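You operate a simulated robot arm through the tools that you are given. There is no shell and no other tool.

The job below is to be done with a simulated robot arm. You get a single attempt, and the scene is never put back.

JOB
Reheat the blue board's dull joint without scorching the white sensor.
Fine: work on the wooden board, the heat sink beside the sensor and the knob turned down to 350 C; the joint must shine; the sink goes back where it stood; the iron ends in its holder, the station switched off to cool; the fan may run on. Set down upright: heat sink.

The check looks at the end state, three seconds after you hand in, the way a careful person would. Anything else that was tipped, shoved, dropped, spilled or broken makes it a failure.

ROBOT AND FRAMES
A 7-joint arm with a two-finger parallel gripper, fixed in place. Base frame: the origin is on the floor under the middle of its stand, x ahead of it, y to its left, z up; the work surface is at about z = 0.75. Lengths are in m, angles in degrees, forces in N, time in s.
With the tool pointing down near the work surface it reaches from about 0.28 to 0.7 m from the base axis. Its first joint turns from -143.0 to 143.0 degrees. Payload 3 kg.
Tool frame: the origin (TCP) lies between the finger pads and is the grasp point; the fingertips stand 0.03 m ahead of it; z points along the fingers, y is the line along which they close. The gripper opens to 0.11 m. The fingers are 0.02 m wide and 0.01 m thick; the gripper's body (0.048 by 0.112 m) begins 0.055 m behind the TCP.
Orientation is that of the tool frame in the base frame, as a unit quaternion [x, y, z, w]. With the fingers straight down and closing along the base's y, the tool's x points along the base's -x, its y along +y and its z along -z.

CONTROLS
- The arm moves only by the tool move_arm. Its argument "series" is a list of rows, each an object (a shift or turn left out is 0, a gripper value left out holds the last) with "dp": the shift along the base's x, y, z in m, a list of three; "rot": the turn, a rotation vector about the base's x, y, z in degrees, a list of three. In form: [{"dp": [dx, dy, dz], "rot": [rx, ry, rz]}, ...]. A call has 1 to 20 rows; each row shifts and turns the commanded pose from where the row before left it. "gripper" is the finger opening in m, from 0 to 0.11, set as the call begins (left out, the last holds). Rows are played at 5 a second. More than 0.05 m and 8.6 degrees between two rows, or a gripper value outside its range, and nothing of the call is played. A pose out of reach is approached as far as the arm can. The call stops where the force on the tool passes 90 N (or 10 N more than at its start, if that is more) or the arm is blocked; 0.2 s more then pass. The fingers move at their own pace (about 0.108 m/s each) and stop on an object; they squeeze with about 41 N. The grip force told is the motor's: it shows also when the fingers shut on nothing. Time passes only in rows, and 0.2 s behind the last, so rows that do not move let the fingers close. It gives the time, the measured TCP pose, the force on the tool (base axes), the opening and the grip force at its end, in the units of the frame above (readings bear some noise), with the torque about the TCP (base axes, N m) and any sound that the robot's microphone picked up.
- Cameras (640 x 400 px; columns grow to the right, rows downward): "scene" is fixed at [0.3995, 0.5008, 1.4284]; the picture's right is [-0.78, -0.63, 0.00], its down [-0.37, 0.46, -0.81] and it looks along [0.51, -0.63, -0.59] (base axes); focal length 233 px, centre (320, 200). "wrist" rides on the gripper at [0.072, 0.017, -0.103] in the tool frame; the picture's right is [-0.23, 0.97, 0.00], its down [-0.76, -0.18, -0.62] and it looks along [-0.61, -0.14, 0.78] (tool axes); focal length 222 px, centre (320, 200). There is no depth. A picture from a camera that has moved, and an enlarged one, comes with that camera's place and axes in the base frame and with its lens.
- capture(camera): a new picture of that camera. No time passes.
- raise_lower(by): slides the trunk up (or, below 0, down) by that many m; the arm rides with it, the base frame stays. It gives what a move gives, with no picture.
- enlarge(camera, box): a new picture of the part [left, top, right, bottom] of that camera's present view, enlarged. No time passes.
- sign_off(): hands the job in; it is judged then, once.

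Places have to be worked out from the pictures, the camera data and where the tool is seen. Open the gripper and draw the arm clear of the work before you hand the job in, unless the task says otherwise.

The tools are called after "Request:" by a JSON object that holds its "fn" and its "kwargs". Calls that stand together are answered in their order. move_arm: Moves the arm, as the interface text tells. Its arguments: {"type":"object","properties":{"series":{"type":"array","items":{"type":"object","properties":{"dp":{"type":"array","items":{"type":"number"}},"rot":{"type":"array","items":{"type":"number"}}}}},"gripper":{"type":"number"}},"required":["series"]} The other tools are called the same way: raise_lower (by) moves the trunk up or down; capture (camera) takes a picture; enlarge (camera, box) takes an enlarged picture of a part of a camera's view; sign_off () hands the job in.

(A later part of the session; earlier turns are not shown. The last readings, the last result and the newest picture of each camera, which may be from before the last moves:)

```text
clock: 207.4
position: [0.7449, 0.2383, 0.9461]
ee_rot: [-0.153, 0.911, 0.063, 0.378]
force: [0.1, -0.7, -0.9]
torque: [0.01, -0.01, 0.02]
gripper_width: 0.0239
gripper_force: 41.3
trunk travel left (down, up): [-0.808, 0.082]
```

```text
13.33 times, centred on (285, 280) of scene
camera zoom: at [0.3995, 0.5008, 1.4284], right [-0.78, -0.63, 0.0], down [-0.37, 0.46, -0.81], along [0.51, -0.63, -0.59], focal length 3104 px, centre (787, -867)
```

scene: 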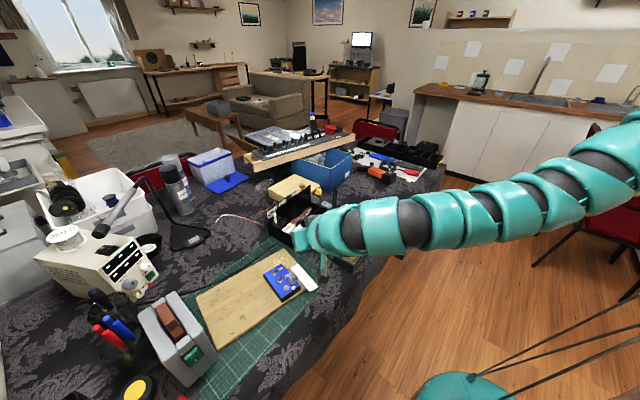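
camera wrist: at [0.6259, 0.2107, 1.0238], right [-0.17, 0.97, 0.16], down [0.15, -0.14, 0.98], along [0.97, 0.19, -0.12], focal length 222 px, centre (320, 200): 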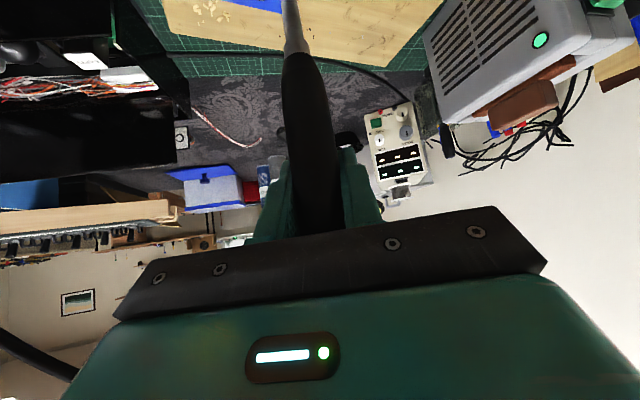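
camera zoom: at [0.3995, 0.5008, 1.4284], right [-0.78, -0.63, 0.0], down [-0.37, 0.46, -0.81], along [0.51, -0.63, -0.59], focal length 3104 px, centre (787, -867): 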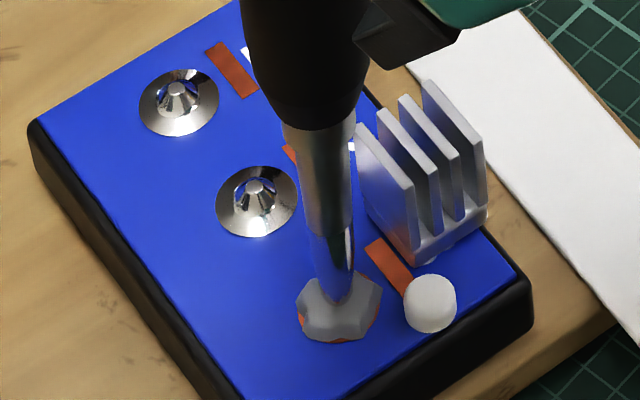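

No contact yet. I advance along the camera ray (keeps the tip on the lump in view) in small steps.

Request:
{"fn": "move_arm", "kwargs": {"series": [{"dp": [0.0008, -0.0006, -0.0015]}, {"dp": [0, 0, 0]}, {"dp": [0, 0, 0]}], "gripper": 0.01}}

Request:
{"fn": "move_arm", "kwargs": {"series": [{"dp": [0.0005, -0.0004, -0.001]}, {"dp": [0, 0, 0]}, {"dp": [0, 0, 0]}], "gripper": 0.01}}

Request:
{"fn": "enlarge", "kwargs": {"camera": "scene", "box": [270, 265, 300, 295]}}

```text
clock: 208.2
position: [0.745, 0.2382, 0.9436]
ee_rot: [-0.154, 0.911, 0.063, 0.378]
force: [0.4, 0.0, 0.3]
torque: [-0.01, -0.01, 0.0]
gripper_width: 0.0242
gripper_force: 40.9
trunk travel left (down, up): [-0.808, 0.082]
```

```text
clock: 209.0
position: [0.744, 0.238, 0.9444]
ee_rot: [-0.153, 0.911, 0.063, 0.378]
force: [-0.6, -0.5, -1.1]
torque: [-0.01, -0.03, 0.01]
gripper_width: 0.0243
gripper_force: 40.7
trunk travel left (down, up): [-0.808, 0.082]
```

```text
13.33 times, centred on (285, 280) of scene
camera zoom: at [0.3995, 0.5008, 1.4284], right [-0.78, -0.63, 0.0], down [-0.37, 0.46, -0.81], along [0.51, -0.63, -0.59], focal length 3104 px, centre (787, -867)
```

zoom: 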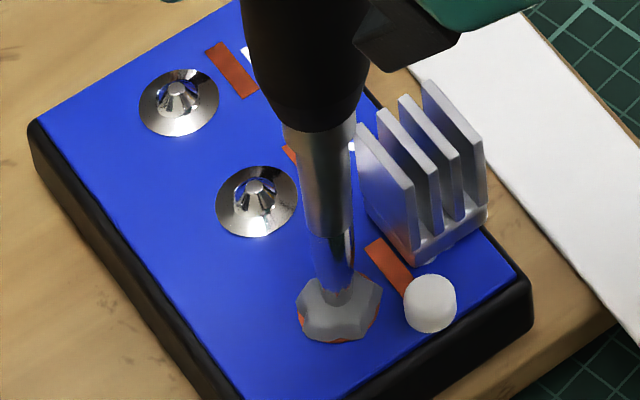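

The tip now sinks into the lump without force (it starts blending). I hold for 3 s and look.

Request:
{"fn": "move_arm", "kwargs": {"series": [{"dp": [0, 0, 0]}, {"dp": [0, 0, 0]}, {"dp": [0, 0, 0]}, {"dp": [0, 0, 0]}, {"dp": [0, 0, 0]}, {"dp": [0, 0, 0]}, {"dp": [0, 0, 0]}, {"dp": [0, 0, 0]}, {"dp": [0, 0, 0]}, {"dp": [0, 0, 0]}], "gripper": 0.01}}

Request:
{"fn": "enlarge", "kwargs": {"camera": "scene", "box": [270, 265, 300, 295]}}

```text
clock: 211.2
position: [0.7452, 0.237, 0.944]
ee_rot: [-0.152, 0.911, 0.062, 0.379]
force: [0.6, 0.7, -1.0]
torque: [0.04, -0.01, 0.04]
gripper_width: 0.0242
gripper_force: 40.6
trunk travel left (down, up): [-0.808, 0.082]
```

```text
13.33 times, centred on (285, 280) of scene
camera zoom: at [0.3995, 0.5008, 1.4284], right [-0.78, -0.63, 0.0], down [-0.37, 0.46, -0.81], along [0.51, -0.63, -0.59], focal length 3104 px, centre (787, -867)
```

zoom: 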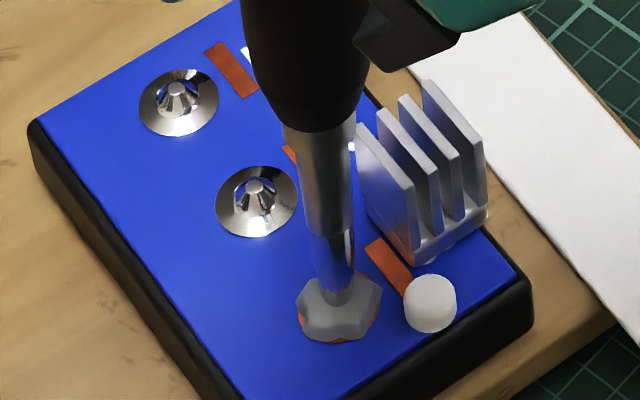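

The lump looks darker than before; I zoom in on it and the sensor.

Request:
{"fn": "enlarge", "kwargs": {"camera": "scene", "box": [280, 272, 296, 288]}}

Request:
{"fn": "move_arm", "kwargs": {"series": [{"dp": [0, 0, 0]}, {"dp": [0, 0, 0]}, {"dp": [0, 0, 0]}, {"dp": [0, 0, 0]}, {"dp": [0, 0, 0]}, {"dp": [0, 0, 0]}, {"dp": [0, 0, 0]}, {"dp": [0, 0, 0]}, {"dp": [0, 0, 0]}, {"dp": [0, 0, 0]}], "gripper": 0.01}}

Request:
{"fn": "enlarge", "kwargs": {"camera": "scene", "box": [280, 272, 296, 288]}}

```text
16.00 times, centred on (288, 280) of scene
camera zoom: at [0.3995, 0.5008, 1.4284], right [-0.78, -0.63, 0.0], down [-0.37, 0.46, -0.81], along [0.51, -0.63, -0.59], focal length 3725 px, centre (832, -1080)
```

zoom: 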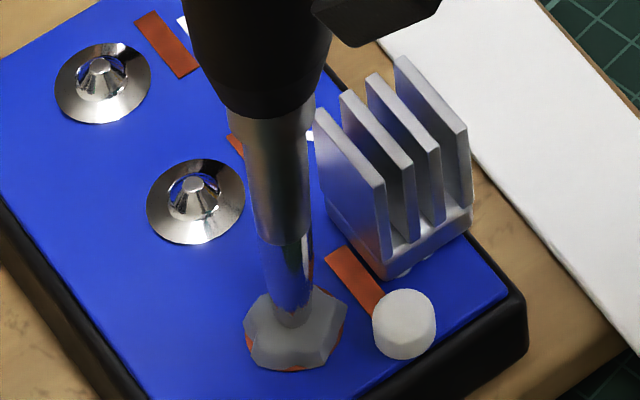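

```text
clock: 213.4
position: [0.7452, 0.2369, 0.9441]
ee_rot: [-0.153, 0.911, 0.063, 0.379]
force: [0.2, -0.1, -0.6]
torque: [0.02, 0.02, 0.0]
gripper_width: 0.0244
gripper_force: 40.5
trunk travel left (down, up): [-0.808, 0.082]
```

```text
16.00 times, centred on (288, 280) of scene
camera zoom: at [0.3995, 0.5008, 1.4284], right [-0.78, -0.63, 0.0], down [-0.37, 0.46, -0.81], along [0.51, -0.63, -0.59], focal length 3725 px, centre (832, -1080)
```

zoom: 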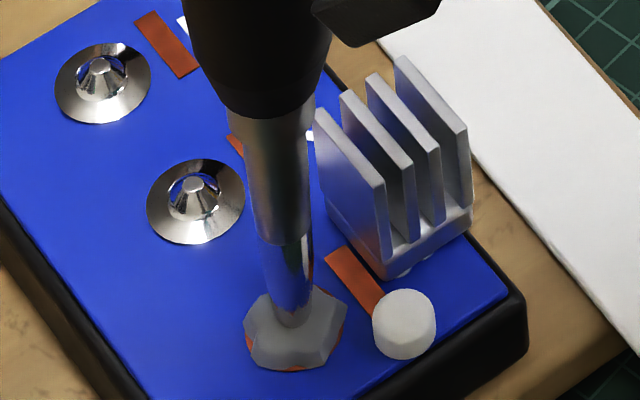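

No visible change yet, so the tip may still be just short of it. I keep lowering in 1 mm steps until I feel contact.

Request:
{"fn": "move_arm", "kwargs": {"series": [{"dp": [0.0003, -0.0002, -0.001]}, {"dp": [0.0003, -0.0002, -0.001]}, {"dp": [0, 0, 0]}], "gripper": 0.01}}

Request:
{"fn": "move_arm", "kwargs": {"series": [{"dp": [0.0003, -0.0002, -0.001]}, {"dp": [0.0003, -0.0002, -0.001]}, {"dp": [0, 0, 0]}], "gripper": 0.01}}

Request:
{"fn": "enlarge", "kwargs": {"camera": "scene", "box": [280, 272, 296, 288]}}

```text
clock: 214.2
position: [0.7463, 0.237, 0.9421]
ee_rot: [-0.153, 0.911, 0.062, 0.378]
force: [-0.4, -0.1, -0.8]
torque: [-0.01, -0.01, 0.01]
gripper_width: 0.0242
gripper_force: 41.5
trunk travel left (down, up): [-0.808, 0.082]
```

```text
clock: 215.0
position: [0.7468, 0.2373, 0.9401]
ee_rot: [-0.154, 0.911, 0.063, 0.378]
force: [-0.4, -0.3, -1.0]
torque: [0.0, 0.02, 0.04]
gripper_width: 0.0242
gripper_force: 41.0
trunk travel left (down, up): [-0.808, 0.082]
```

```text
16.00 times, centred on (288, 280) of scene
camera zoom: at [0.3995, 0.5008, 1.4284], right [-0.78, -0.63, 0.0], down [-0.37, 0.46, -0.81], along [0.51, -0.63, -0.59], focal length 3725 px, centre (832, -1080)
```

zoom: 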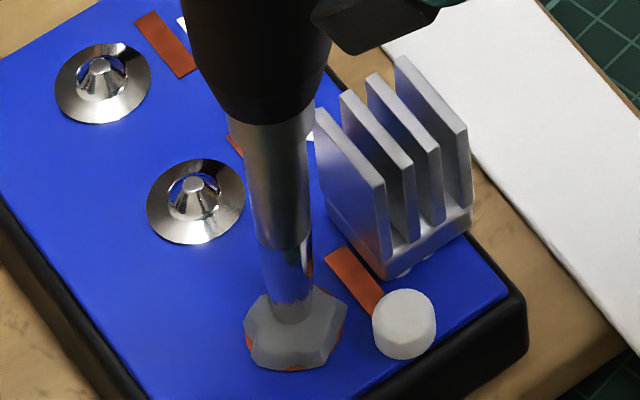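

The lump now hides the tip's end, so the tip is in it. I hold for 3 s.

Request:
{"fn": "move_arm", "kwargs": {"series": [{"dp": [0, 0, 0]}, {"dp": [0, 0, 0]}, {"dp": [0, 0, 0]}, {"dp": [0, 0, 0]}, {"dp": [0, 0, 0]}, {"dp": [0, 0, 0]}, {"dp": [0, 0, 0]}, {"dp": [0, 0, 0]}, {"dp": [0, 0, 0]}, {"dp": [0, 0, 0]}, {"dp": [0, 0, 0]}, {"dp": [0, 0, 0]}, {"dp": [0, 0, 0]}, {"dp": [0, 0, 0]}], "gripper": 0.01}}

Request:
{"fn": "enlarge", "kwargs": {"camera": "scene", "box": [280, 272, 296, 288]}}

```text
clock: 218.0
position: [0.7466, 0.2369, 0.9409]
ee_rot: [-0.153, 0.911, 0.063, 0.379]
force: [0.8, -0.1, -0.5]
torque: [0.0, -0.03, 0.01]
gripper_width: 0.0243
gripper_force: 40.9
trunk travel left (down, up): [-0.808, 0.082]
```

```text
16.00 times, centred on (288, 280) of scene
camera zoom: at [0.3995, 0.5008, 1.4284], right [-0.78, -0.63, 0.0], down [-0.37, 0.46, -0.81], along [0.51, -0.63, -0.59], focal length 3725 px, centre (832, -1080)
```

zoom: 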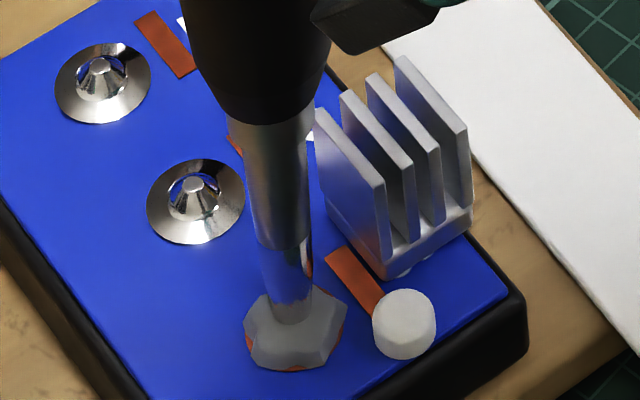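

Still dull. I lower further in 1 mm steps to find the board surface and so learn where the tip really is.

Request:
{"fn": "move_arm", "kwargs": {"series": [{"dp": [0, 0, -0.001]}, {"dp": [0, 0, -0.001]}, {"dp": [0, 0, 0]}], "gripper": 0.01}}

Request:
{"fn": "move_arm", "kwargs": {"series": [{"dp": [0, 0, -0.001]}, {"dp": [0, 0, -0.001]}, {"dp": [0, 0, 0]}], "gripper": 0.01}}

Request:
{"fn": "enlarge", "kwargs": {"camera": "scene", "box": [280, 272, 296, 288]}}

```text
clock: 218.8
position: [0.7477, 0.2371, 0.9399]
ee_rot: [-0.152, 0.911, 0.063, 0.379]
force: [-0.4, -0.4, 2.4]
torque: [-0.01, 0.08, -0.04]
gripper_width: 0.0241
gripper_force: 41.1
trunk travel left (down, up): [-0.808, 0.082]
```

```text
clock: 219.6
position: [0.7457, 0.2372, 0.9391]
ee_rot: [-0.153, 0.91, 0.064, 0.38]
force: [-0.7, -0.9, 14.4]
torque: [-0.09, 0.05, 0.01]
gripper_width: 0.0243
gripper_force: 41.4
trunk travel left (down, up): [-0.808, 0.082]
```

```text
16.00 times, centred on (288, 280) of scene
camera zoom: at [0.3995, 0.5008, 1.4284], right [-0.78, -0.63, 0.0], down [-0.37, 0.46, -0.81], along [0.51, -0.63, -0.59], focal length 3725 px, centre (832, -1080)
```

zoom: 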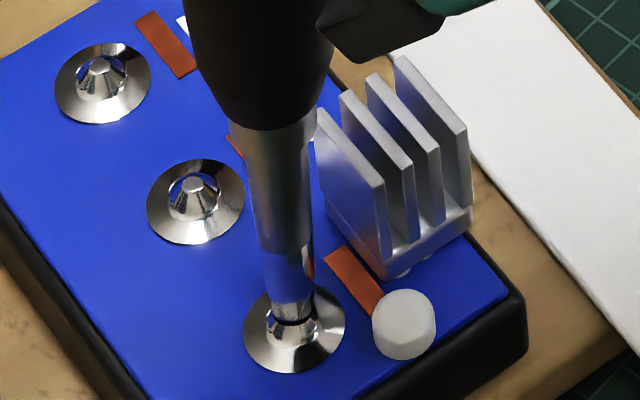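

The joint turned bright and shiny, and the sensor is still white. I lift the tip off right away.

Request:
{"fn": "move_arm", "kwargs": {"series": [{"dp": [0, 0, 0.01]}, {"dp": [0, 0, 0.02]}, {"dp": [0, 0, 0.03]}, {"dp": [0, 0, 0]}], "gripper": 0.01}}

Request:
{"fn": "enlarge", "kwargs": {"camera": "scene", "box": [265, 255, 305, 295]}}

Request:
{"fn": "enlarge", "kwargs": {"camera": "scene", "box": [250, 200, 330, 280]}}

```text
clock: 220.6
position: [0.7454, 0.2369, 0.9961]
ee_rot: [-0.152, 0.911, 0.062, 0.378]
force: [0.1, -0.2, -1.6]
torque: [-0.05, 0.01, -0.01]
gripper_width: 0.0242
gripper_force: 41.3
trunk travel left (down, up): [-0.808, 0.082]
```

```text
10.00 times, centred on (285, 275) of scene
camera zoom: at [0.3995, 0.5008, 1.4284], right [-0.78, -0.63, 0.0], down [-0.37, 0.46, -0.81], along [0.51, -0.63, -0.59], focal length 2328 px, centre (670, -550)
```

zoom: 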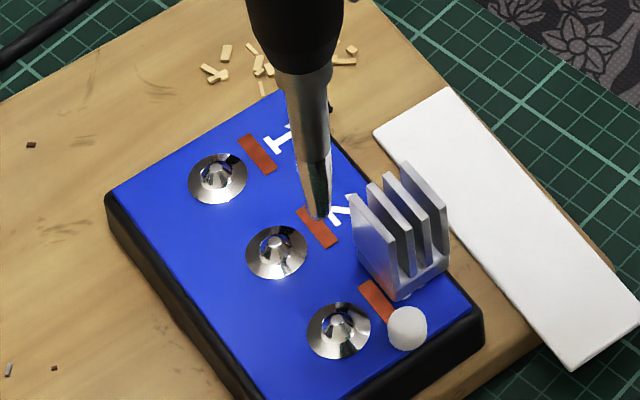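

```text
5.00 times, centred on (290, 240) of scene
camera zoom: at [0.3995, 0.5008, 1.4284], right [-0.78, -0.63, 0.0], down [-0.37, 0.46, -0.81], along [0.51, -0.63, -0.59], focal length 1164 px, centre (470, 0)
```

zoom: 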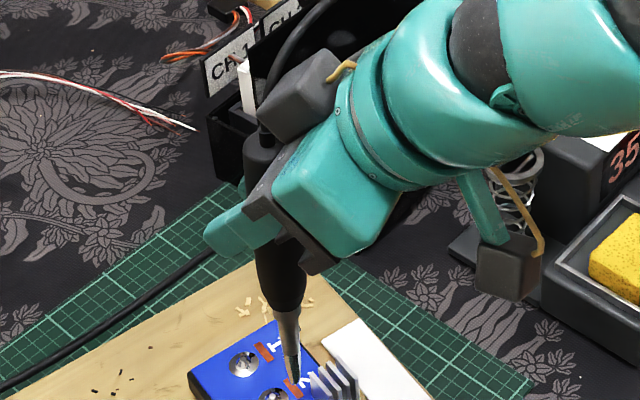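

All three joints now shine and the sensor is white. I take the iron back: trunk up, then retrace to the holder while turning to yaw -30°.

Request:
{"fn": "raise_lower", "kwargs": {"by": 0.065}}

Request:
{"fn": "move_arm", "kwargs": {"series": [{"dp": [0.0005, -0.033, 0], "rot": [0, 0, -7]}, {"dp": [0.0005, -0.033, 0], "rot": [0, 0, -7]}, {"dp": [0.0005, -0.033, 0], "rot": [0, 0, -7]}, {"dp": [0.0005, -0.033, 0], "rot": [0, 0, -7]}, {"dp": [0.0005, -0.033, 0], "rot": [0, 0, -7]}, {"dp": [0.0005, -0.033, 0], "rot": [0, 0, -7]}, {"dp": [0.001, -0.027, 0], "rot": [0, 0, -7]}, {"dp": [0, 0, 0]}], "gripper": 0.01}}

Request:
{"fn": "enlarge", "kwargs": {"camera": "scene", "box": [290, 150, 390, 250]}}

Request:
{"fn": "enlarge", "kwargs": {"camera": "scene", "box": [310, 195, 350, 255]}}

```text
clock: 221.6
position: [0.7464, 0.2369, 1.0609]
ee_rot: [-0.153, 0.911, 0.062, 0.379]
force: [0.4, 0.0, -0.5]
torque: [-0.04, 0.03, -0.01]
gripper_width: 0.0243
gripper_force: 40.8
trunk travel left (down, up): [-0.873, 0.017]
```

```text
clock: 223.4
position: [0.75, 0.0105, 1.061]
ee_rot: [0.239, 0.892, -0.1, 0.37]
force: [-0.1, -0.3, -0.4]
torque: [0.01, -0.01, 0.02]
gripper_width: 0.0242
gripper_force: 40.8
trunk travel left (down, up): [-0.873, 0.017]
```

```text
4.00 times, centred on (340, 200) of scene
camera zoom: at [0.3995, 0.5008, 1.4284], right [-0.78, -0.63, 0.0], down [-0.37, 0.46, -0.81], along [0.51, -0.63, -0.59], focal length 931 px, centre (240, 200)
```

zoom: 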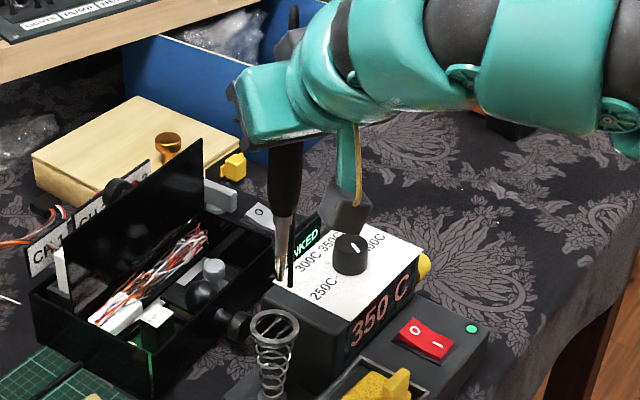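

```text
6.67 times, centred on (330, 225) of scene
camera zoom: at [0.3995, 0.5008, 1.4284], right [-0.78, -0.63, 0.0], down [-0.37, 0.46, -0.81], along [0.51, -0.63, -0.59], focal length 1552 px, centre (253, 33)
```

zoom: 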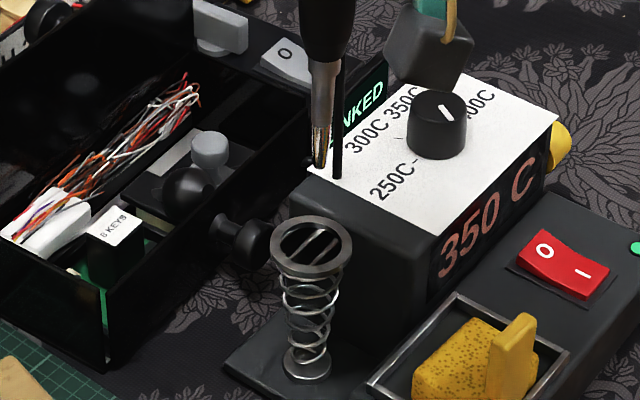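

The tip will come down about 3 mm off the ring centre; I correct by (+0.5, +3) mm and lower to just above the ring.

Request:
{"fn": "move_arm", "kwargs": {"series": [{"dp": [0.0005, 0.003, -0.012]}, {"dp": [0, 0, -0.015]}, {"dp": [0, 0, -0.01]}, {"dp": [0, 0, 0]}], "gripper": 0.01}}

Request:
{"fn": "enlarge", "kwargs": {"camera": "scene", "box": [315, 205, 345, 250]}}

```text
clock: 224.4
position: [0.7503, 0.0138, 1.0252]
ee_rot: [0.238, 0.892, -0.099, 0.37]
force: [-0.6, -0.4, -0.9]
torque: [0.02, -0.04, 0.01]
gripper_width: 0.0242
gripper_force: 41.1
trunk travel left (down, up): [-0.873, 0.017]
```

```text
8.89 times, centred on (330, 228) of scene
camera zoom: at [0.3995, 0.5008, 1.4284], right [-0.78, -0.63, 0.0], down [-0.37, 0.46, -0.81], along [0.51, -0.63, -0.59], focal length 2070 px, centre (231, -44)
```

zoom: 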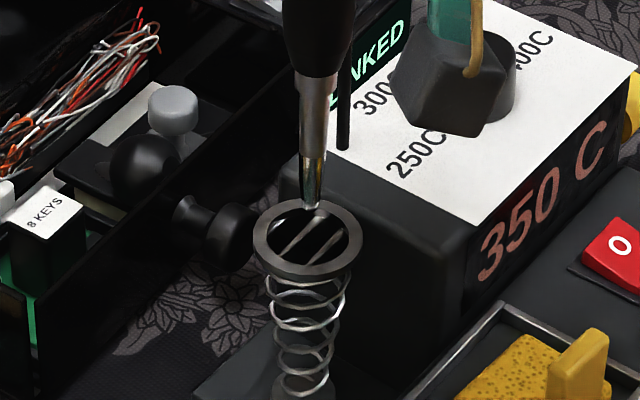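

Well centred over the ring. I insert slowly, watching the side force.

Request:
{"fn": "move_arm", "kwargs": {"series": [{"dp": [-0.0005, 0.0015, -0.008]}, {"dp": [0, 0, -0.008]}, {"dp": [0, 0, -0.008]}, {"dp": [0, 0, 0]}], "gripper": 0.01}}

Request:
{"fn": "move_arm", "kwargs": {"series": [{"dp": [0, 0, -0.008]}, {"dp": [0, 0, -0.008]}, {"dp": [0, 0, 0]}], "gripper": 0.01}}

Request:
{"fn": "enlarge", "kwargs": {"camera": "scene", "box": [305, 190, 355, 260]}}

```text
clock: 225.4
position: [0.7502, 0.0173, 1.0007]
ee_rot: [0.238, 0.892, -0.099, 0.371]
force: [0.3, -0.4, -1.3]
torque: [-0.01, 0.0, 0.01]
gripper_width: 0.0244
gripper_force: 41.2
trunk travel left (down, up): [-0.873, 0.017]
```

```text
clock: 226.2
position: [0.7494, 0.0164, 0.9845]
ee_rot: [0.238, 0.892, -0.099, 0.371]
force: [-0.1, 0.3, -0.1]
torque: [0.02, 0.01, 0.0]
gripper_width: 0.0244
gripper_force: 39.8
trunk travel left (down, up): [-0.873, 0.017]
```

```text
5.71 times, centred on (330, 225) of scene
camera zoom: at [0.3995, 0.5008, 1.4284], right [-0.78, -0.63, 0.0], down [-0.37, 0.46, -0.81], along [0.51, -0.63, -0.59], focal length 1330 px, centre (263, 57)
```

zoom: 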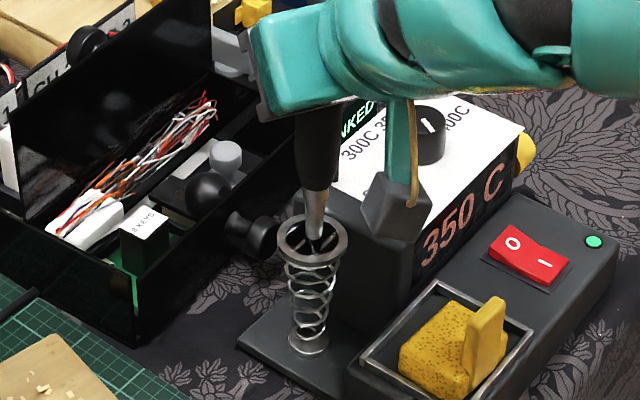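

The barrel is inside the ring with no side force. I continue down.

Request:
{"fn": "move_arm", "kwargs": {"series": [{"dp": [0, 0, -0.006]}, {"dp": [0, 0, -0.006]}, {"dp": [0, 0, -0.006]}, {"dp": [0, 0, 0]}], "gripper": 0.01}}

Request:
{"fn": "move_arm", "kwargs": {"series": [{"dp": [0, 0, -0.005]}, {"dp": [0, 0, -0.005]}, {"dp": [0, 0, 0]}], "gripper": 0.01}}

Request:
{"fn": "enlarge", "kwargs": {"camera": "scene", "box": [305, 190, 355, 260]}}

```text
clock: 227.2
position: [0.7501, 0.0162, 0.9669]
ee_rot: [0.238, 0.893, -0.099, 0.37]
force: [-0.3, -0.5, -0.6]
torque: [-0.03, 0.01, 0.0]
gripper_width: 0.0242
gripper_force: 40.2
trunk travel left (down, up): [-0.873, 0.017]
```

```text
clock: 228.0
position: [0.7493, 0.0169, 0.9569]
ee_rot: [0.238, 0.892, -0.099, 0.37]
force: [0.4, 0.4, -0.7]
torque: [0.02, 0.02, 0.0]
gripper_width: 0.0239
gripper_force: 41.5
trunk travel left (down, up): [-0.873, 0.017]
```

```text
5.71 times, centred on (330, 225) of scene
camera zoom: at [0.3995, 0.5008, 1.4284], right [-0.78, -0.63, 0.0], down [-0.37, 0.46, -0.81], along [0.51, -0.63, -0.59], focal length 1330 px, centre (263, 57)
```

zoom: 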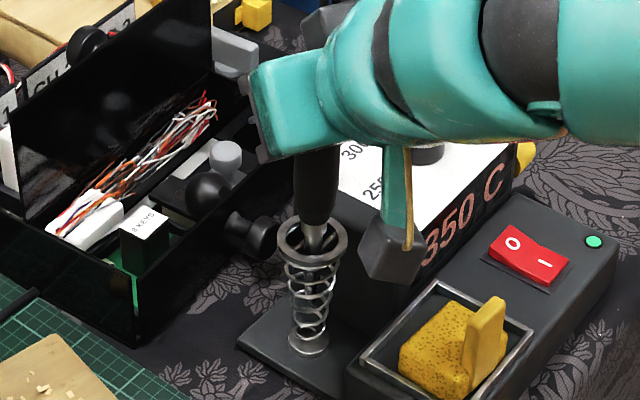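

Another centimetre or so down until the handle seats in the ring.

Request:
{"fn": "move_arm", "kwargs": {"series": [{"dp": [0, 0, -0.004]}, {"dp": [0, 0, -0.004]}, {"dp": [0, 0, 0]}], "gripper": 0.01}}

Request:
{"fn": "move_arm", "kwargs": {"series": [{"dp": [0, 0, -0.003]}, {"dp": [0, 0, -0.003]}, {"dp": [0, 0, 0]}], "gripper": 0.01}}

Request:
{"fn": "enlarge", "kwargs": {"camera": "scene", "box": [305, 190, 355, 260]}}

```text
clock: 228.8
position: [0.7489, 0.0153, 0.949]
ee_rot: [0.238, 0.892, -0.099, 0.371]
force: [0.8, 0.0, -0.4]
torque: [0.01, -0.02, 0.0]
gripper_width: 0.0241
gripper_force: 40.7
trunk travel left (down, up): [-0.873, 0.017]
```

```text
clock: 229.6
position: [0.7483, 0.0161, 0.9421]
ee_rot: [0.239, 0.892, -0.099, 0.371]
force: [-0.5, -1.3, -0.9]
torque: [0.04, -0.01, 0.01]
gripper_width: 0.0242
gripper_force: 40.8
trunk travel left (down, up): [-0.873, 0.017]
```

```text
5.71 times, centred on (330, 225) of scene
camera zoom: at [0.3995, 0.5008, 1.4284], right [-0.78, -0.63, 0.0], down [-0.37, 0.46, -0.81], along [0.51, -0.63, -0.59], focal length 1330 px, centre (263, 57)
```

zoom: 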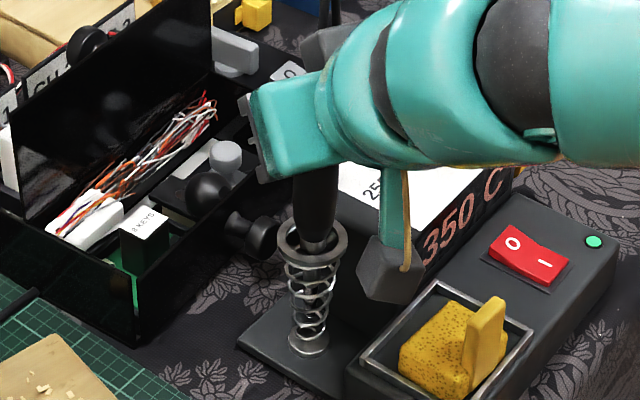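

Request:
{"fn": "move_arm", "kwargs": {"series": [{"dp": [0, 0, -0.003]}, {"dp": [0, 0, -0.003]}, {"dp": [0, 0, 0]}], "gripper": 0.01}}

Request:
{"fn": "move_arm", "kwargs": {"series": [{"dp": [0, 0, -0.003]}, {"dp": [0, 0, -0.003]}, {"dp": [0, 0, 0]}], "gripper": 0.01}}

Request:
{"fn": "enlarge", "kwargs": {"camera": "scene", "box": [305, 190, 355, 260]}}

```text
clock: 230.4
position: [0.7505, 0.0169, 0.9365]
ee_rot: [0.238, 0.892, -0.1, 0.371]
force: [0.1, 0.3, -0.8]
torque: [0.01, -0.04, -0.01]
gripper_width: 0.0241
gripper_force: 41.4
trunk travel left (down, up): [-0.873, 0.017]
```

```text
clock: 231.2
position: [0.7484, 0.0177, 0.9306]
ee_rot: [0.239, 0.892, -0.1, 0.37]
force: [-0.3, 0.7, -1.1]
torque: [0.02, 0.0, 0.03]
gripper_width: 0.0242
gripper_force: 40.9
trunk travel left (down, up): [-0.873, 0.017]
```

```text
5.71 times, centred on (330, 225) of scene
camera zoom: at [0.3995, 0.5008, 1.4284], right [-0.78, -0.63, 0.0], down [-0.37, 0.46, -0.81], along [0.51, -0.63, -0.59], focal length 1330 px, centre (263, 57)
```

zoom: 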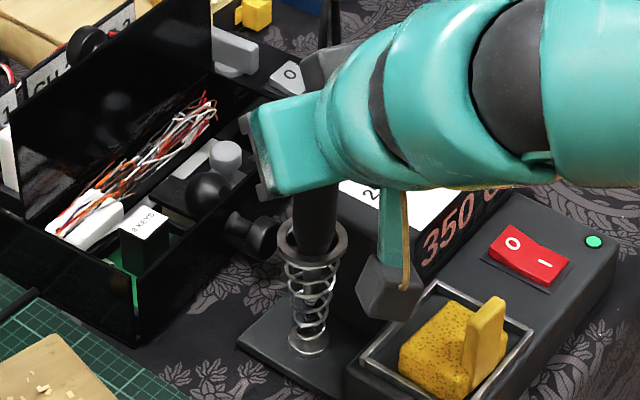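

By comparison with the grip height (0.917) the iron should seat about 1.4 cm lower. I continue carefully.

Request:
{"fn": "move_arm", "kwargs": {"series": [{"dp": [0, 0, -0.003]}, {"dp": [0, 0, -0.003]}, {"dp": [0, 0, 0]}], "gripper": 0.01}}

Request:
{"fn": "move_arm", "kwargs": {"series": [{"dp": [0, 0, -0.003]}, {"dp": [0, 0, -0.002]}, {"dp": [0, 0, 0]}], "gripper": 0.01}}

Request:
{"fn": "enlarge", "kwargs": {"camera": "scene", "box": [305, 190, 355, 260]}}

```text
clock: 232.0
position: [0.7496, 0.0155, 0.9237]
ee_rot: [0.238, 0.892, -0.098, 0.371]
force: [0.5, 0.2, -0.9]
torque: [0.01, -0.02, 0.01]
gripper_width: 0.0243
gripper_force: 40.5
trunk travel left (down, up): [-0.873, 0.017]
```

```text
clock: 232.8
position: [0.7505, 0.0155, 0.92]
ee_rot: [0.239, 0.892, -0.1, 0.369]
force: [0.7, -0.6, -0.4]
torque: [-0.03, -0.02, -0.01]
gripper_width: 0.0241
gripper_force: 40.9
trunk travel left (down, up): [-0.873, 0.017]
```

```text
5.71 times, centred on (330, 225) of scene
camera zoom: at [0.3995, 0.5008, 1.4284], right [-0.78, -0.63, 0.0], down [-0.37, 0.46, -0.81], along [0.51, -0.63, -0.59], focal length 1330 px, centre (263, 57)
```

zoom: 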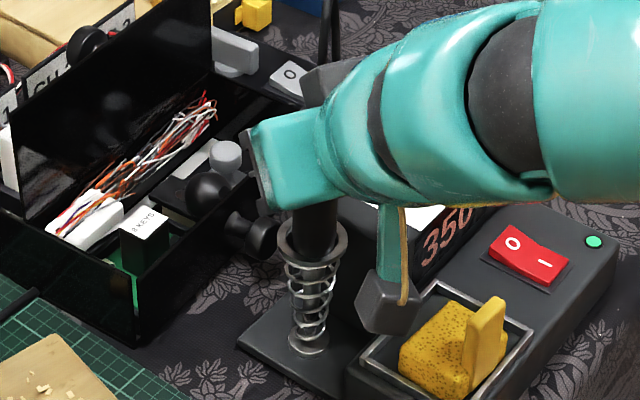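

Request:
{"fn": "move_arm", "kwargs": {"series": [{"dp": [0, 0, -0.002]}, {"dp": [0, 0, -0.002]}, {"dp": [0, 0, 0]}], "gripper": 0.01}}

Request:
{"fn": "move_arm", "kwargs": {"series": [{"dp": [0, 0, -0.002]}, {"dp": [0, 0, -0.002]}, {"dp": [0, 0, 0]}], "gripper": 0.01}}

Request:
{"fn": "capture", "kwargs": {"camera": "wrist"}}

```text
clock: 233.6
position: [0.7492, 0.0164, 0.9153]
ee_rot: [0.239, 0.892, -0.1, 0.371]
force: [0.5, -0.8, 4.6]
torque: [-0.04, 0.06, 0.01]
gripper_width: 0.0243
gripper_force: 40.9
trunk travel left (down, up): [-0.873, 0.017]
```

```text
clock: 234.4
position: [0.7492, 0.0157, 0.915]
ee_rot: [0.238, 0.891, -0.098, 0.374]
force: [1.1, -1.4, 31.9]
torque: [-0.12, 0.27, 0.0]
gripper_width: 0.0243
gripper_force: 41.5
trunk travel left (down, up): [-0.873, 0.017]
```

```text
taken
camera wrist: at [0.6508, 0.0925, 0.9378], right [0.62, 0.76, 0.17], down [-0.01, -0.2, 0.98], along [0.78, -0.61, -0.12], focal length 222 px, centre (320, 200)
```

wrist: 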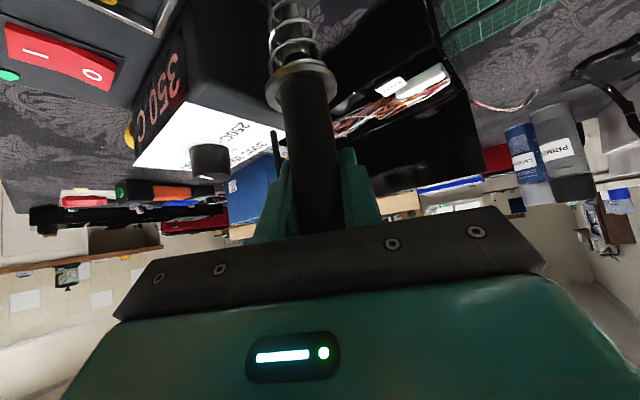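

The iron is seated (contact at 0.915). I unload the push, then open the fingers.

Request:
{"fn": "move_arm", "kwargs": {"series": [{"dp": [0, 0, 0.0035]}, {"dp": [0, 0, 0]}], "gripper": 0.01}}

Request:
{"fn": "move_arm", "kwargs": {"series": [{"dp": [0, 0, 0]}, {"dp": [0, 0, 0]}], "gripper": 0.05}}

Request:
{"fn": "capture", "kwargs": {"camera": "wrist"}}

Request:
{"fn": "enlarge", "kwargs": {"camera": "scene", "box": [290, 170, 390, 270]}}

```text
clock: 235.0
position: [0.7497, 0.0153, 0.9166]
ee_rot: [0.239, 0.892, -0.099, 0.371]
force: [6.9, -1.6, 17.8]
torque: [-0.12, -0.53, 0.02]
gripper_width: 0.0243
gripper_force: 40.8
trunk travel left (down, up): [-0.873, 0.017]
```

```text
clock: 235.6
position: [0.7494, 0.0162, 0.9147]
ee_rot: [0.238, 0.893, -0.1, 0.369]
force: [-0.4, -0.7, -1.1]
torque: [-0.01, 0.0, 0.01]
gripper_width: 0.0498
gripper_force: 0.0
trunk travel left (down, up): [-0.873, 0.017]
```

```text
taken
camera wrist: at [0.651, 0.0924, 0.9369], right [0.63, 0.76, 0.16], down [0.0, -0.2, 0.98], along [0.78, -0.61, -0.12], focal length 222 px, centre (320, 200)
```

wrist: 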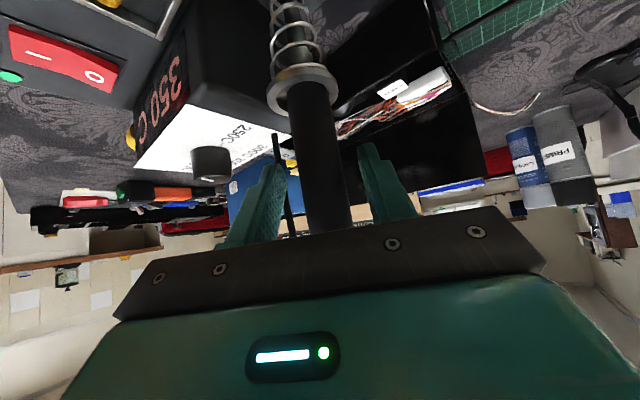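

```text
4.00 times, centred on (340, 220) of scene
camera zoom: at [0.3995, 0.5008, 1.4284], right [-0.78, -0.63, 0.0], down [-0.37, 0.46, -0.81], along [0.51, -0.63, -0.59], focal length 931 px, centre (240, 120)
```

zoom: 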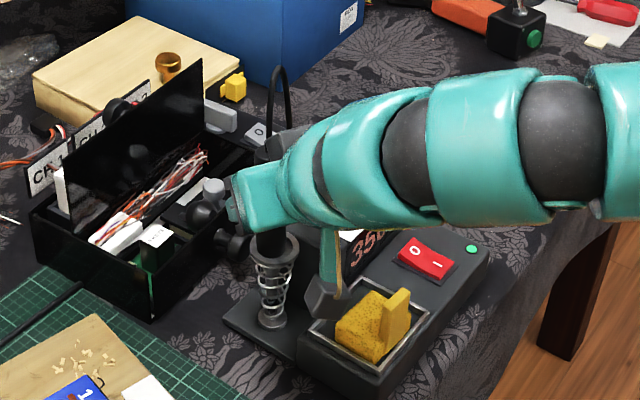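

Released; the iron stands in its holder. I back straight out along the tool axis.

Request:
{"fn": "move_arm", "kwargs": {"series": [{"dp": [-0.0061, 0.0035, 0.0071]}, {"dp": [-0.0122, 0.0071, 0.0141]}, {"dp": [-0.0122, 0.0071, 0.0141]}, {"dp": [-0.0122, 0.0071, 0.0141]}, {"dp": [-0.0122, 0.0071, 0.0141]}, {"dp": [0, 0, 0]}], "gripper": 0.05}}

Request:
{"fn": "move_arm", "kwargs": {"series": [{"dp": [0.001, 0.036, 0.004]}, {"dp": [0.001, 0.036, 0.004]}, {"dp": [0.001, 0.036, 0.004]}, {"dp": [0.001, 0.036, 0.004]}, {"dp": [0, 0, 0]}], "gripper": 0.05}}

Request:
{"fn": "capture", "kwargs": {"camera": "scene"}}

Request:
{"fn": "capture", "kwargs": {"camera": "wrist"}}

```text
clock: 237.0
position: [0.6948, 0.0478, 0.9794]
ee_rot: [0.238, 0.892, -0.1, 0.37]
force: [0.7, 0.5, -1.0]
torque: [0.04, 0.02, 0.0]
gripper_width: 0.0502
gripper_force: 0.1
trunk travel left (down, up): [-0.873, 0.017]
```

```text
clock: 238.2
position: [0.6975, 0.1915, 0.9948]
ee_rot: [0.238, 0.892, -0.099, 0.371]
force: [-0.6, 0.8, 0.4]
torque: [-0.02, 0.0, 0.02]
gripper_width: 0.0501
gripper_force: 0.1
trunk travel left (down, up): [-0.873, 0.017]
```

```text
taken
```

scene: 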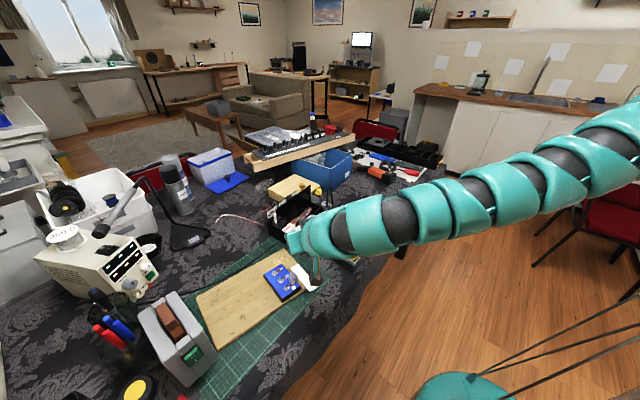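

```text
taken
camera wrist: at [0.5999, 0.2682, 1.0173], right [0.63, 0.76, 0.16], down [-0.01, -0.2, 0.98], along [0.78, -0.61, -0.12], focal length 222 px, centre (320, 200)
```

wrist: 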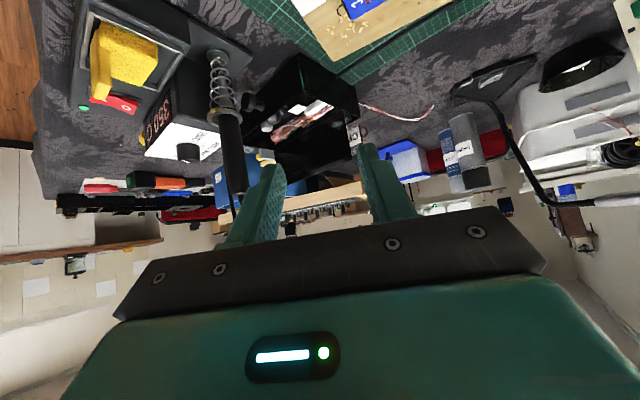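

The iron is in its holder. Now the sink goes back: I rise, restore the 32° lean and yaw -12°, and position above it.

Request:
{"fn": "move_arm", "kwargs": {"series": [{"dp": [0.0052, 0.0026, 0.038]}, {"dp": [0.0052, 0.0026, 0.038]}, {"dp": [0.0052, 0.0026, 0.038]}, {"dp": [0.0052, 0.0026, 0.038]}, {"dp": [0.0052, 0.0026, 0.038]}, {"dp": [0.0052, 0.0026, 0.038]}, {"dp": [0.0052, 0.0026, 0.037]}, {"rot": [3.25, 5.65, 0]}, {"rot": [3.25, 5.65, 0]}, {"rot": [0, 0, 6]}, {"rot": [0, 0, 6]}, {"rot": [0, 0, 6]}, {"dp": [0, 0, 0]}], "gripper": 0.036}}

Request:
{"fn": "raise_lower", "kwargs": {"by": -0.325}}

Request:
{"fn": "capture", "kwargs": {"camera": "wrist"}}

Request:
{"fn": "enlarge", "kwargs": {"camera": "scene", "box": [250, 220, 330, 300]}}

```text
clock: 241.0
position: [0.7366, 0.2104, 1.2601]
ee_rot: [0.098, 0.956, -0.029, 0.275]
force: [0.2, -0.4, 0.0]
torque: [0.0, 0.02, 0.0]
gripper_width: 0.0358
gripper_force: 0.1
trunk travel left (down, up): [-0.873, 0.017]
```

```text
clock: 244.2
position: [0.7357, 0.2109, 0.9354]
ee_rot: [0.1, 0.956, -0.03, 0.275]
force: [-0.8, 0.7, 0.6]
torque: [0.04, -0.01, 0.04]
gripper_width: 0.036
gripper_force: 0.0
trunk travel left (down, up): [-0.548, 0.342]
```

```text
taken
camera wrist: at [0.6256, 0.2507, 0.9848], right [0.39, 0.91, 0.12], down [0.27, -0.24, 0.93], along [0.88, -0.33, -0.34], focal length 222 px, centre (320, 200)
```

wrist: 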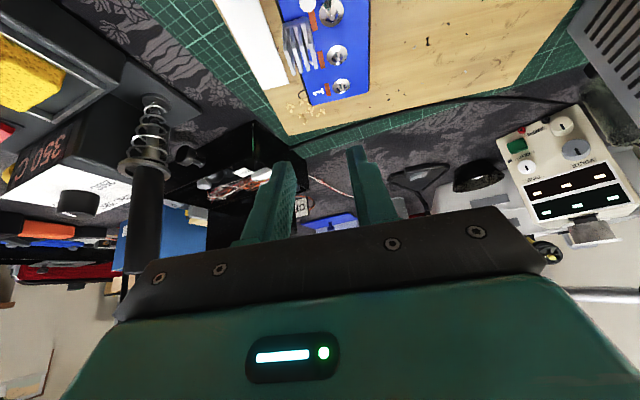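

```text
5.00 times, centred on (290, 260) of scene
camera zoom: at [0.3995, 0.5008, 1.4284], right [-0.78, -0.63, 0.0], down [-0.37, 0.46, -0.81], along [0.51, -0.63, -0.59], focal length 1164 px, centre (470, -100)
```

zoom: 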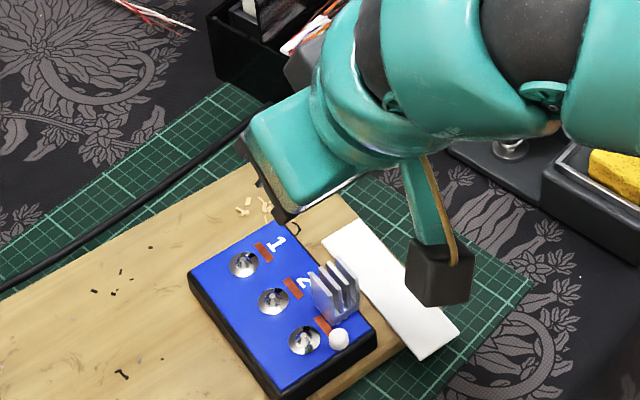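

The sink is below as left. I descend to just above it and check alignment.

Request:
{"fn": "move_arm", "kwargs": {"series": [{"dp": [-0.0012, -0.0005, -0.025]}, {"dp": [-0.0012, -0.0005, -0.025]}, {"dp": [0, 0, -0.02]}, {"dp": [0, 0, 0]}], "gripper": 0.04}}

Request:
{"fn": "enlarge", "kwargs": {"camera": "wrist", "box": [180, 20, 460, 240]}}

```text
clock: 245.2
position: [0.7327, 0.2089, 0.864]
ee_rot: [0.1, 0.956, -0.029, 0.275]
force: [0.9, -0.4, -0.2]
torque: [-0.03, 0.0, 0.04]
gripper_width: 0.0402
gripper_force: 0.0
trunk travel left (down, up): [-0.548, 0.342]
```

```text
1.82 times, centred on (320, 130) of wrist
camera zoom: at [0.6233, 0.2498, 0.9146], right [0.39, 0.91, 0.12], down [0.27, -0.24, 0.93], along [0.88, -0.33, -0.34], focal length 404 px, centre (320, 327)
```

zoom: 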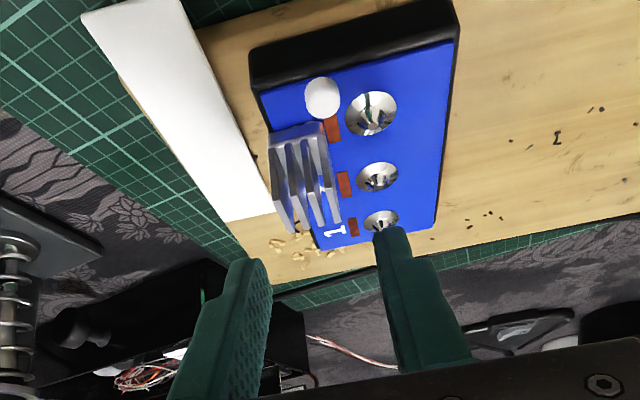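

The sink is ~3 mm to the left of the finger midline; I correct and descend to grip height.

Request:
{"fn": "move_arm", "kwargs": {"series": [{"dp": [-0.0006, -0.003, -0.01]}, {"dp": [0, 0, -0.012]}, {"dp": [0, 0, -0.01]}, {"dp": [0, 0, -0.004]}, {"dp": [0, 0, 0]}], "gripper": 0.04}}

Request:
{"fn": "enlarge", "kwargs": {"camera": "wrist", "box": [220, 60, 420, 220]}}

```text
clock: 246.4
position: [0.7327, 0.2067, 0.8294]
ee_rot: [0.1, 0.956, -0.029, 0.274]
force: [-0.3, -0.3, 0.1]
torque: [-0.01, -0.03, -0.01]
gripper_width: 0.0401
gripper_force: 0.1
trunk travel left (down, up): [-0.548, 0.342]
```

```text
2.50 times, centred on (320, 140) of wrist
camera zoom: at [0.6224, 0.2469, 0.8789], right [0.39, 0.91, 0.12], down [0.27, -0.24, 0.93], along [0.88, -0.33, -0.34], focal length 555 px, centre (320, 350)
```

zoom: 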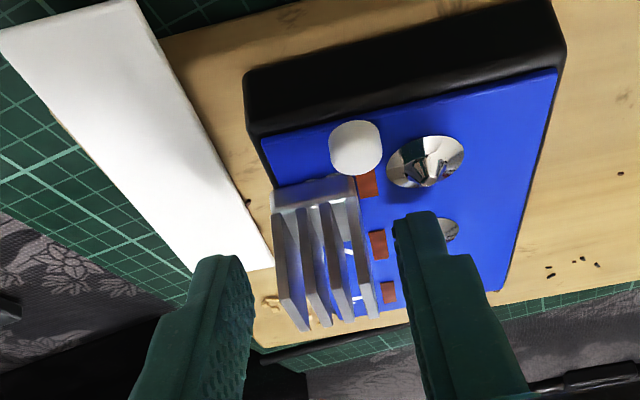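

Centred. Two mm lower and close.

Request:
{"fn": "move_arm", "kwargs": {"series": [{"dp": [0, 0, -0.002]}, {"dp": [0, 0, 0]}], "gripper": 0.04}}

Request:
{"fn": "move_arm", "kwargs": {"series": [{"dp": [0, 0, 0]}, {"dp": [0, 0, 0]}, {"dp": [0, 0, 0]}], "gripper": 0.01}}

Request:
{"fn": "enlarge", "kwargs": {"camera": "wrist", "box": [220, 60, 420, 220]}}

```text
clock: 247.0
position: [0.7318, 0.2056, 0.827]
ee_rot: [0.1, 0.956, -0.03, 0.275]
force: [0.2, 0.2, -0.6]
torque: [0.02, 0.0, 0.0]
gripper_width: 0.04
gripper_force: 0.1
trunk travel left (down, up): [-0.548, 0.342]
```

```text
clock: 247.8
position: [0.7323, 0.2069, 0.8261]
ee_rot: [0.1, 0.956, -0.03, 0.275]
force: [-0.1, -0.4, 0.6]
torque: [-0.01, -0.04, 0.01]
gripper_width: 0.021
gripper_force: 41.3
trunk travel left (down, up): [-0.548, 0.342]
```

```text
2.50 times, centred on (320, 140) of wrist
camera zoom: at [0.6225, 0.2467, 0.8769], right [0.39, 0.91, 0.12], down [0.27, -0.24, 0.93], along [0.88, -0.33, -0.34], focal length 555 px, centre (320, 350)
```

zoom: 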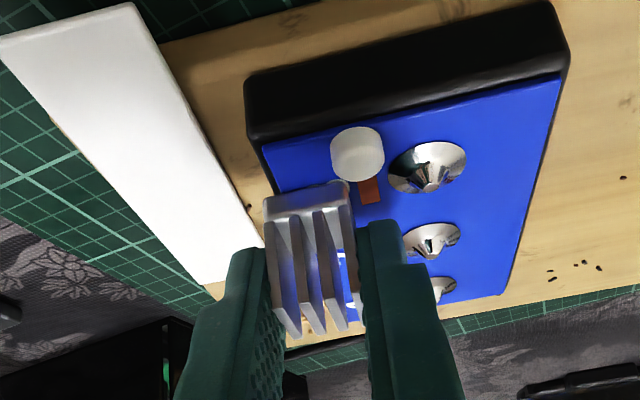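

Sink gripped. I lift it and retrace the arc back to its original place.

Request:
{"fn": "move_arm", "kwargs": {"series": [{"dp": [0, 0, 0.015]}, {"dp": [0, 0, 0.03]}, {"dp": [0, 0, 0.035]}, {"dp": [0, 0, 0.03]}, {"dp": [0, 0, 0]}], "gripper": 0.01}}

Request:
{"fn": "enlarge", "kwargs": {"camera": "scene", "box": [250, 220, 330, 300]}}

Request:
{"fn": "raise_lower", "kwargs": {"by": 0.195}}

Request:
{"fn": "move_arm", "kwargs": {"series": [{"dp": [0.025, -0.015, 0], "rot": [0, 0, 4]}, {"dp": [0.022, -0.04, 0], "rot": [0, 0, 4]}, {"dp": [0.02, -0.04, 0], "rot": [0, 0, 4]}, {"dp": [0.017, -0.045, 0]}, {"dp": [0.013, -0.045, 0]}, {"dp": [0.012, -0.045, 0]}, {"dp": [0.008, -0.045, 0]}, {"dp": [0.005, -0.045, 0]}, {"dp": [0.003, -0.045, 0]}, {"dp": [0.001, -0.045, 0]}, {"dp": [0, -0.047, 0]}, {"dp": [0, 0, 0]}], "gripper": 0.01}}

```text
clock: 249.0
position: [0.7329, 0.2081, 0.9357]
ee_rot: [0.099, 0.956, -0.029, 0.274]
force: [-0.1, 0.2, 0.2]
torque: [0.0, 0.05, 0.01]
gripper_width: 0.0209
gripper_force: 40.7
trunk travel left (down, up): [-0.548, 0.342]
```

```text
5.00 times, centred on (290, 260) of scene
camera zoom: at [0.3995, 0.5008, 1.4284], right [-0.78, -0.63, 0.0], down [-0.37, 0.46, -0.81], along [0.51, -0.63, -0.59], focal length 1164 px, centre (470, -100)
```

zoom: 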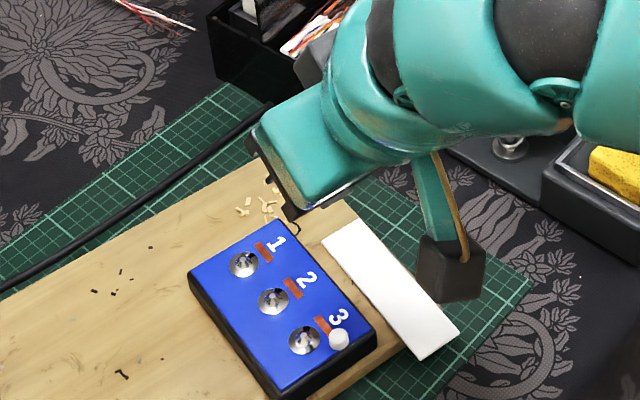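

```text
clock: 251.2
position: [0.7324, 0.2067, 1.131]
ee_rot: [0.101, 0.956, -0.03, 0.275]
force: [-0.6, 0.7, -0.4]
torque: [0.0, 0.01, -0.05]
gripper_width: 0.0213
gripper_force: 40.8
trunk travel left (down, up): [-0.743, 0.147]
```

```text
clock: 253.8
position: [0.859, -0.2492, 1.133]
ee_rot: [-0.001, 0.961, -0.001, 0.276]
force: [0.0, 0.3, -0.2]
torque: [0.01, 0.02, -0.01]
gripper_width: 0.0208
gripper_force: 40.8
trunk travel left (down, up): [-0.743, 0.147]
```

I compare how the sink sits in the grip with the earlier picture.

Request:
{"fn": "capture", "kwargs": {"camera": "wrist"}}

Request:
{"fn": "enlarge", "kwargs": {"camera": "wrist", "box": [260, 120, 380, 230]}}

```text
taken
camera wrist: at [0.7427, -0.2328, 1.1822], right [0.19, 0.97, 0.12], down [0.32, -0.18, 0.93], along [0.93, -0.14, -0.34], focal length 222 px, centre (320, 200)
```

wrist: 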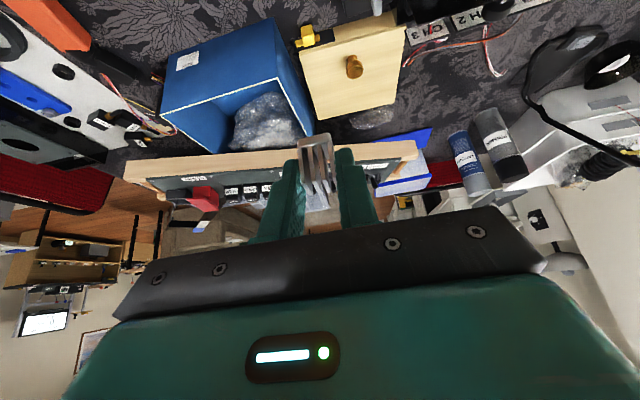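

```text
3.64 times, centred on (320, 175) of wrist
camera zoom: at [0.7427, -0.2328, 1.1822], right [0.19, 0.97, 0.12], down [0.32, -0.18, 0.93], along [0.93, -0.14, -0.34], focal length 808 px, centre (320, 291)
```

zoom: 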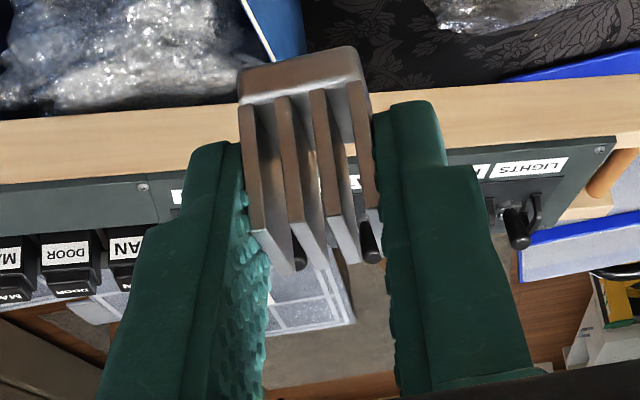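

Same seat within ~1 mm. I follow the same path down to the sink's original spot.

Request:
{"fn": "move_arm", "kwargs": {"series": [{"dp": [0, -0.027, -0.028]}, {"dp": [0, -0.027, -0.028]}, {"dp": [0, -0.027, -0.028]}, {"dp": [-0.0025, -0.02, -0.03]}, {"dp": [-0.0025, -0.02, -0.03]}, {"dp": [-0.0025, -0.02, -0.03]}, {"dp": [-0.0025, -0.02, -0.03]}, {"dp": [-0.0235, -0.0035, -0.022]}, {"dp": [-0.0235, -0.0035, -0.022]}, {"dp": [-0.0235, -0.003, -0.022]}, {"dp": [-0.028, 0, -0.008]}, {"dp": [-0.028, 0, -0.008]}, {"dp": [0, 0, 0]}], "gripper": 0.01}}

Request:
{"fn": "enlarge", "kwargs": {"camera": "scene", "box": [350, 150, 420, 220]}}

```text
clock: 256.6
position: [0.7217, -0.4202, 0.8464]
ee_rot: [-0.002, 0.961, 0.001, 0.275]
force: [0.2, -0.6, 0.0]
torque: [0.0, -0.01, 0.0]
gripper_width: 0.021
gripper_force: 41.0
trunk travel left (down, up): [-0.743, 0.147]
```

```text
5.71 times, centred on (385, 185) of scene
camera zoom: at [0.3995, 0.5008, 1.4284], right [-0.78, -0.63, 0.0], down [-0.37, 0.46, -0.81], along [0.51, -0.63, -0.59], focal length 1330 px, centre (-51, 286)
```

zoom: 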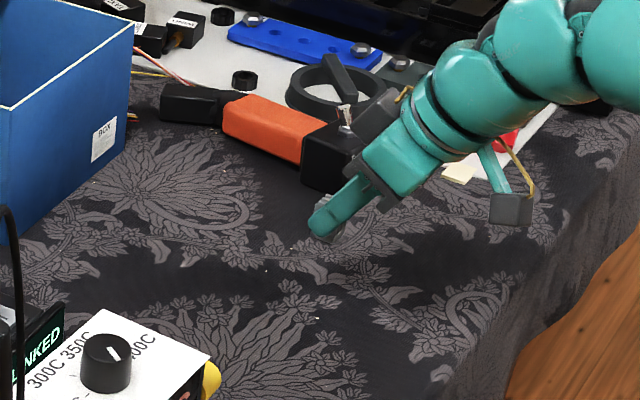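

I lower to the table in steps.

Request:
{"fn": "move_arm", "kwargs": {"series": [{"dp": [0.0012, 0, -0.02]}, {"dp": [0, 0, -0.02]}, {"dp": [0, 0, -0.013]}, {"dp": [0, 0, 0]}], "gripper": 0.01}}

Request:
{"fn": "move_arm", "kwargs": {"series": [{"dp": [0, 0, -0.003]}, {"dp": [0, 0, 0]}], "gripper": 0.01}}

Request:
{"fn": "move_arm", "kwargs": {"series": [{"dp": [0, 0, -0.002]}, {"dp": [0, 0, 0]}], "gripper": 0.01}}

```text
clock: 257.6
position: [0.7226, -0.4208, 0.7912]
ee_rot: [-0.001, 0.961, 0.0, 0.276]
force: [0.0, 0.8, -0.7]
torque: [-0.01, 0.02, 0.02]
gripper_width: 0.021
gripper_force: 40.8
trunk travel left (down, up): [-0.743, 0.147]
```

```text
clock: 258.1
position: [0.7223, -0.4209, 0.7888]
ee_rot: [-0.001, 0.961, -0.001, 0.277]
force: [-0.3, -0.4, -0.5]
torque: [-0.02, 0.0, 0.0]
gripper_width: 0.0212
gripper_force: 41.5
trunk travel left (down, up): [-0.743, 0.147]
```

```text
clock: 258.8
position: [0.7226, -0.4222, 0.787]
ee_rot: [-0.001, 0.961, -0.001, 0.277]
force: [0.5, 0.6, 0.9]
torque: [0.01, -0.03, 0.01]
gripper_width: 0.0212
gripper_force: 40.9
trunk travel left (down, up): [-0.743, 0.147]
```

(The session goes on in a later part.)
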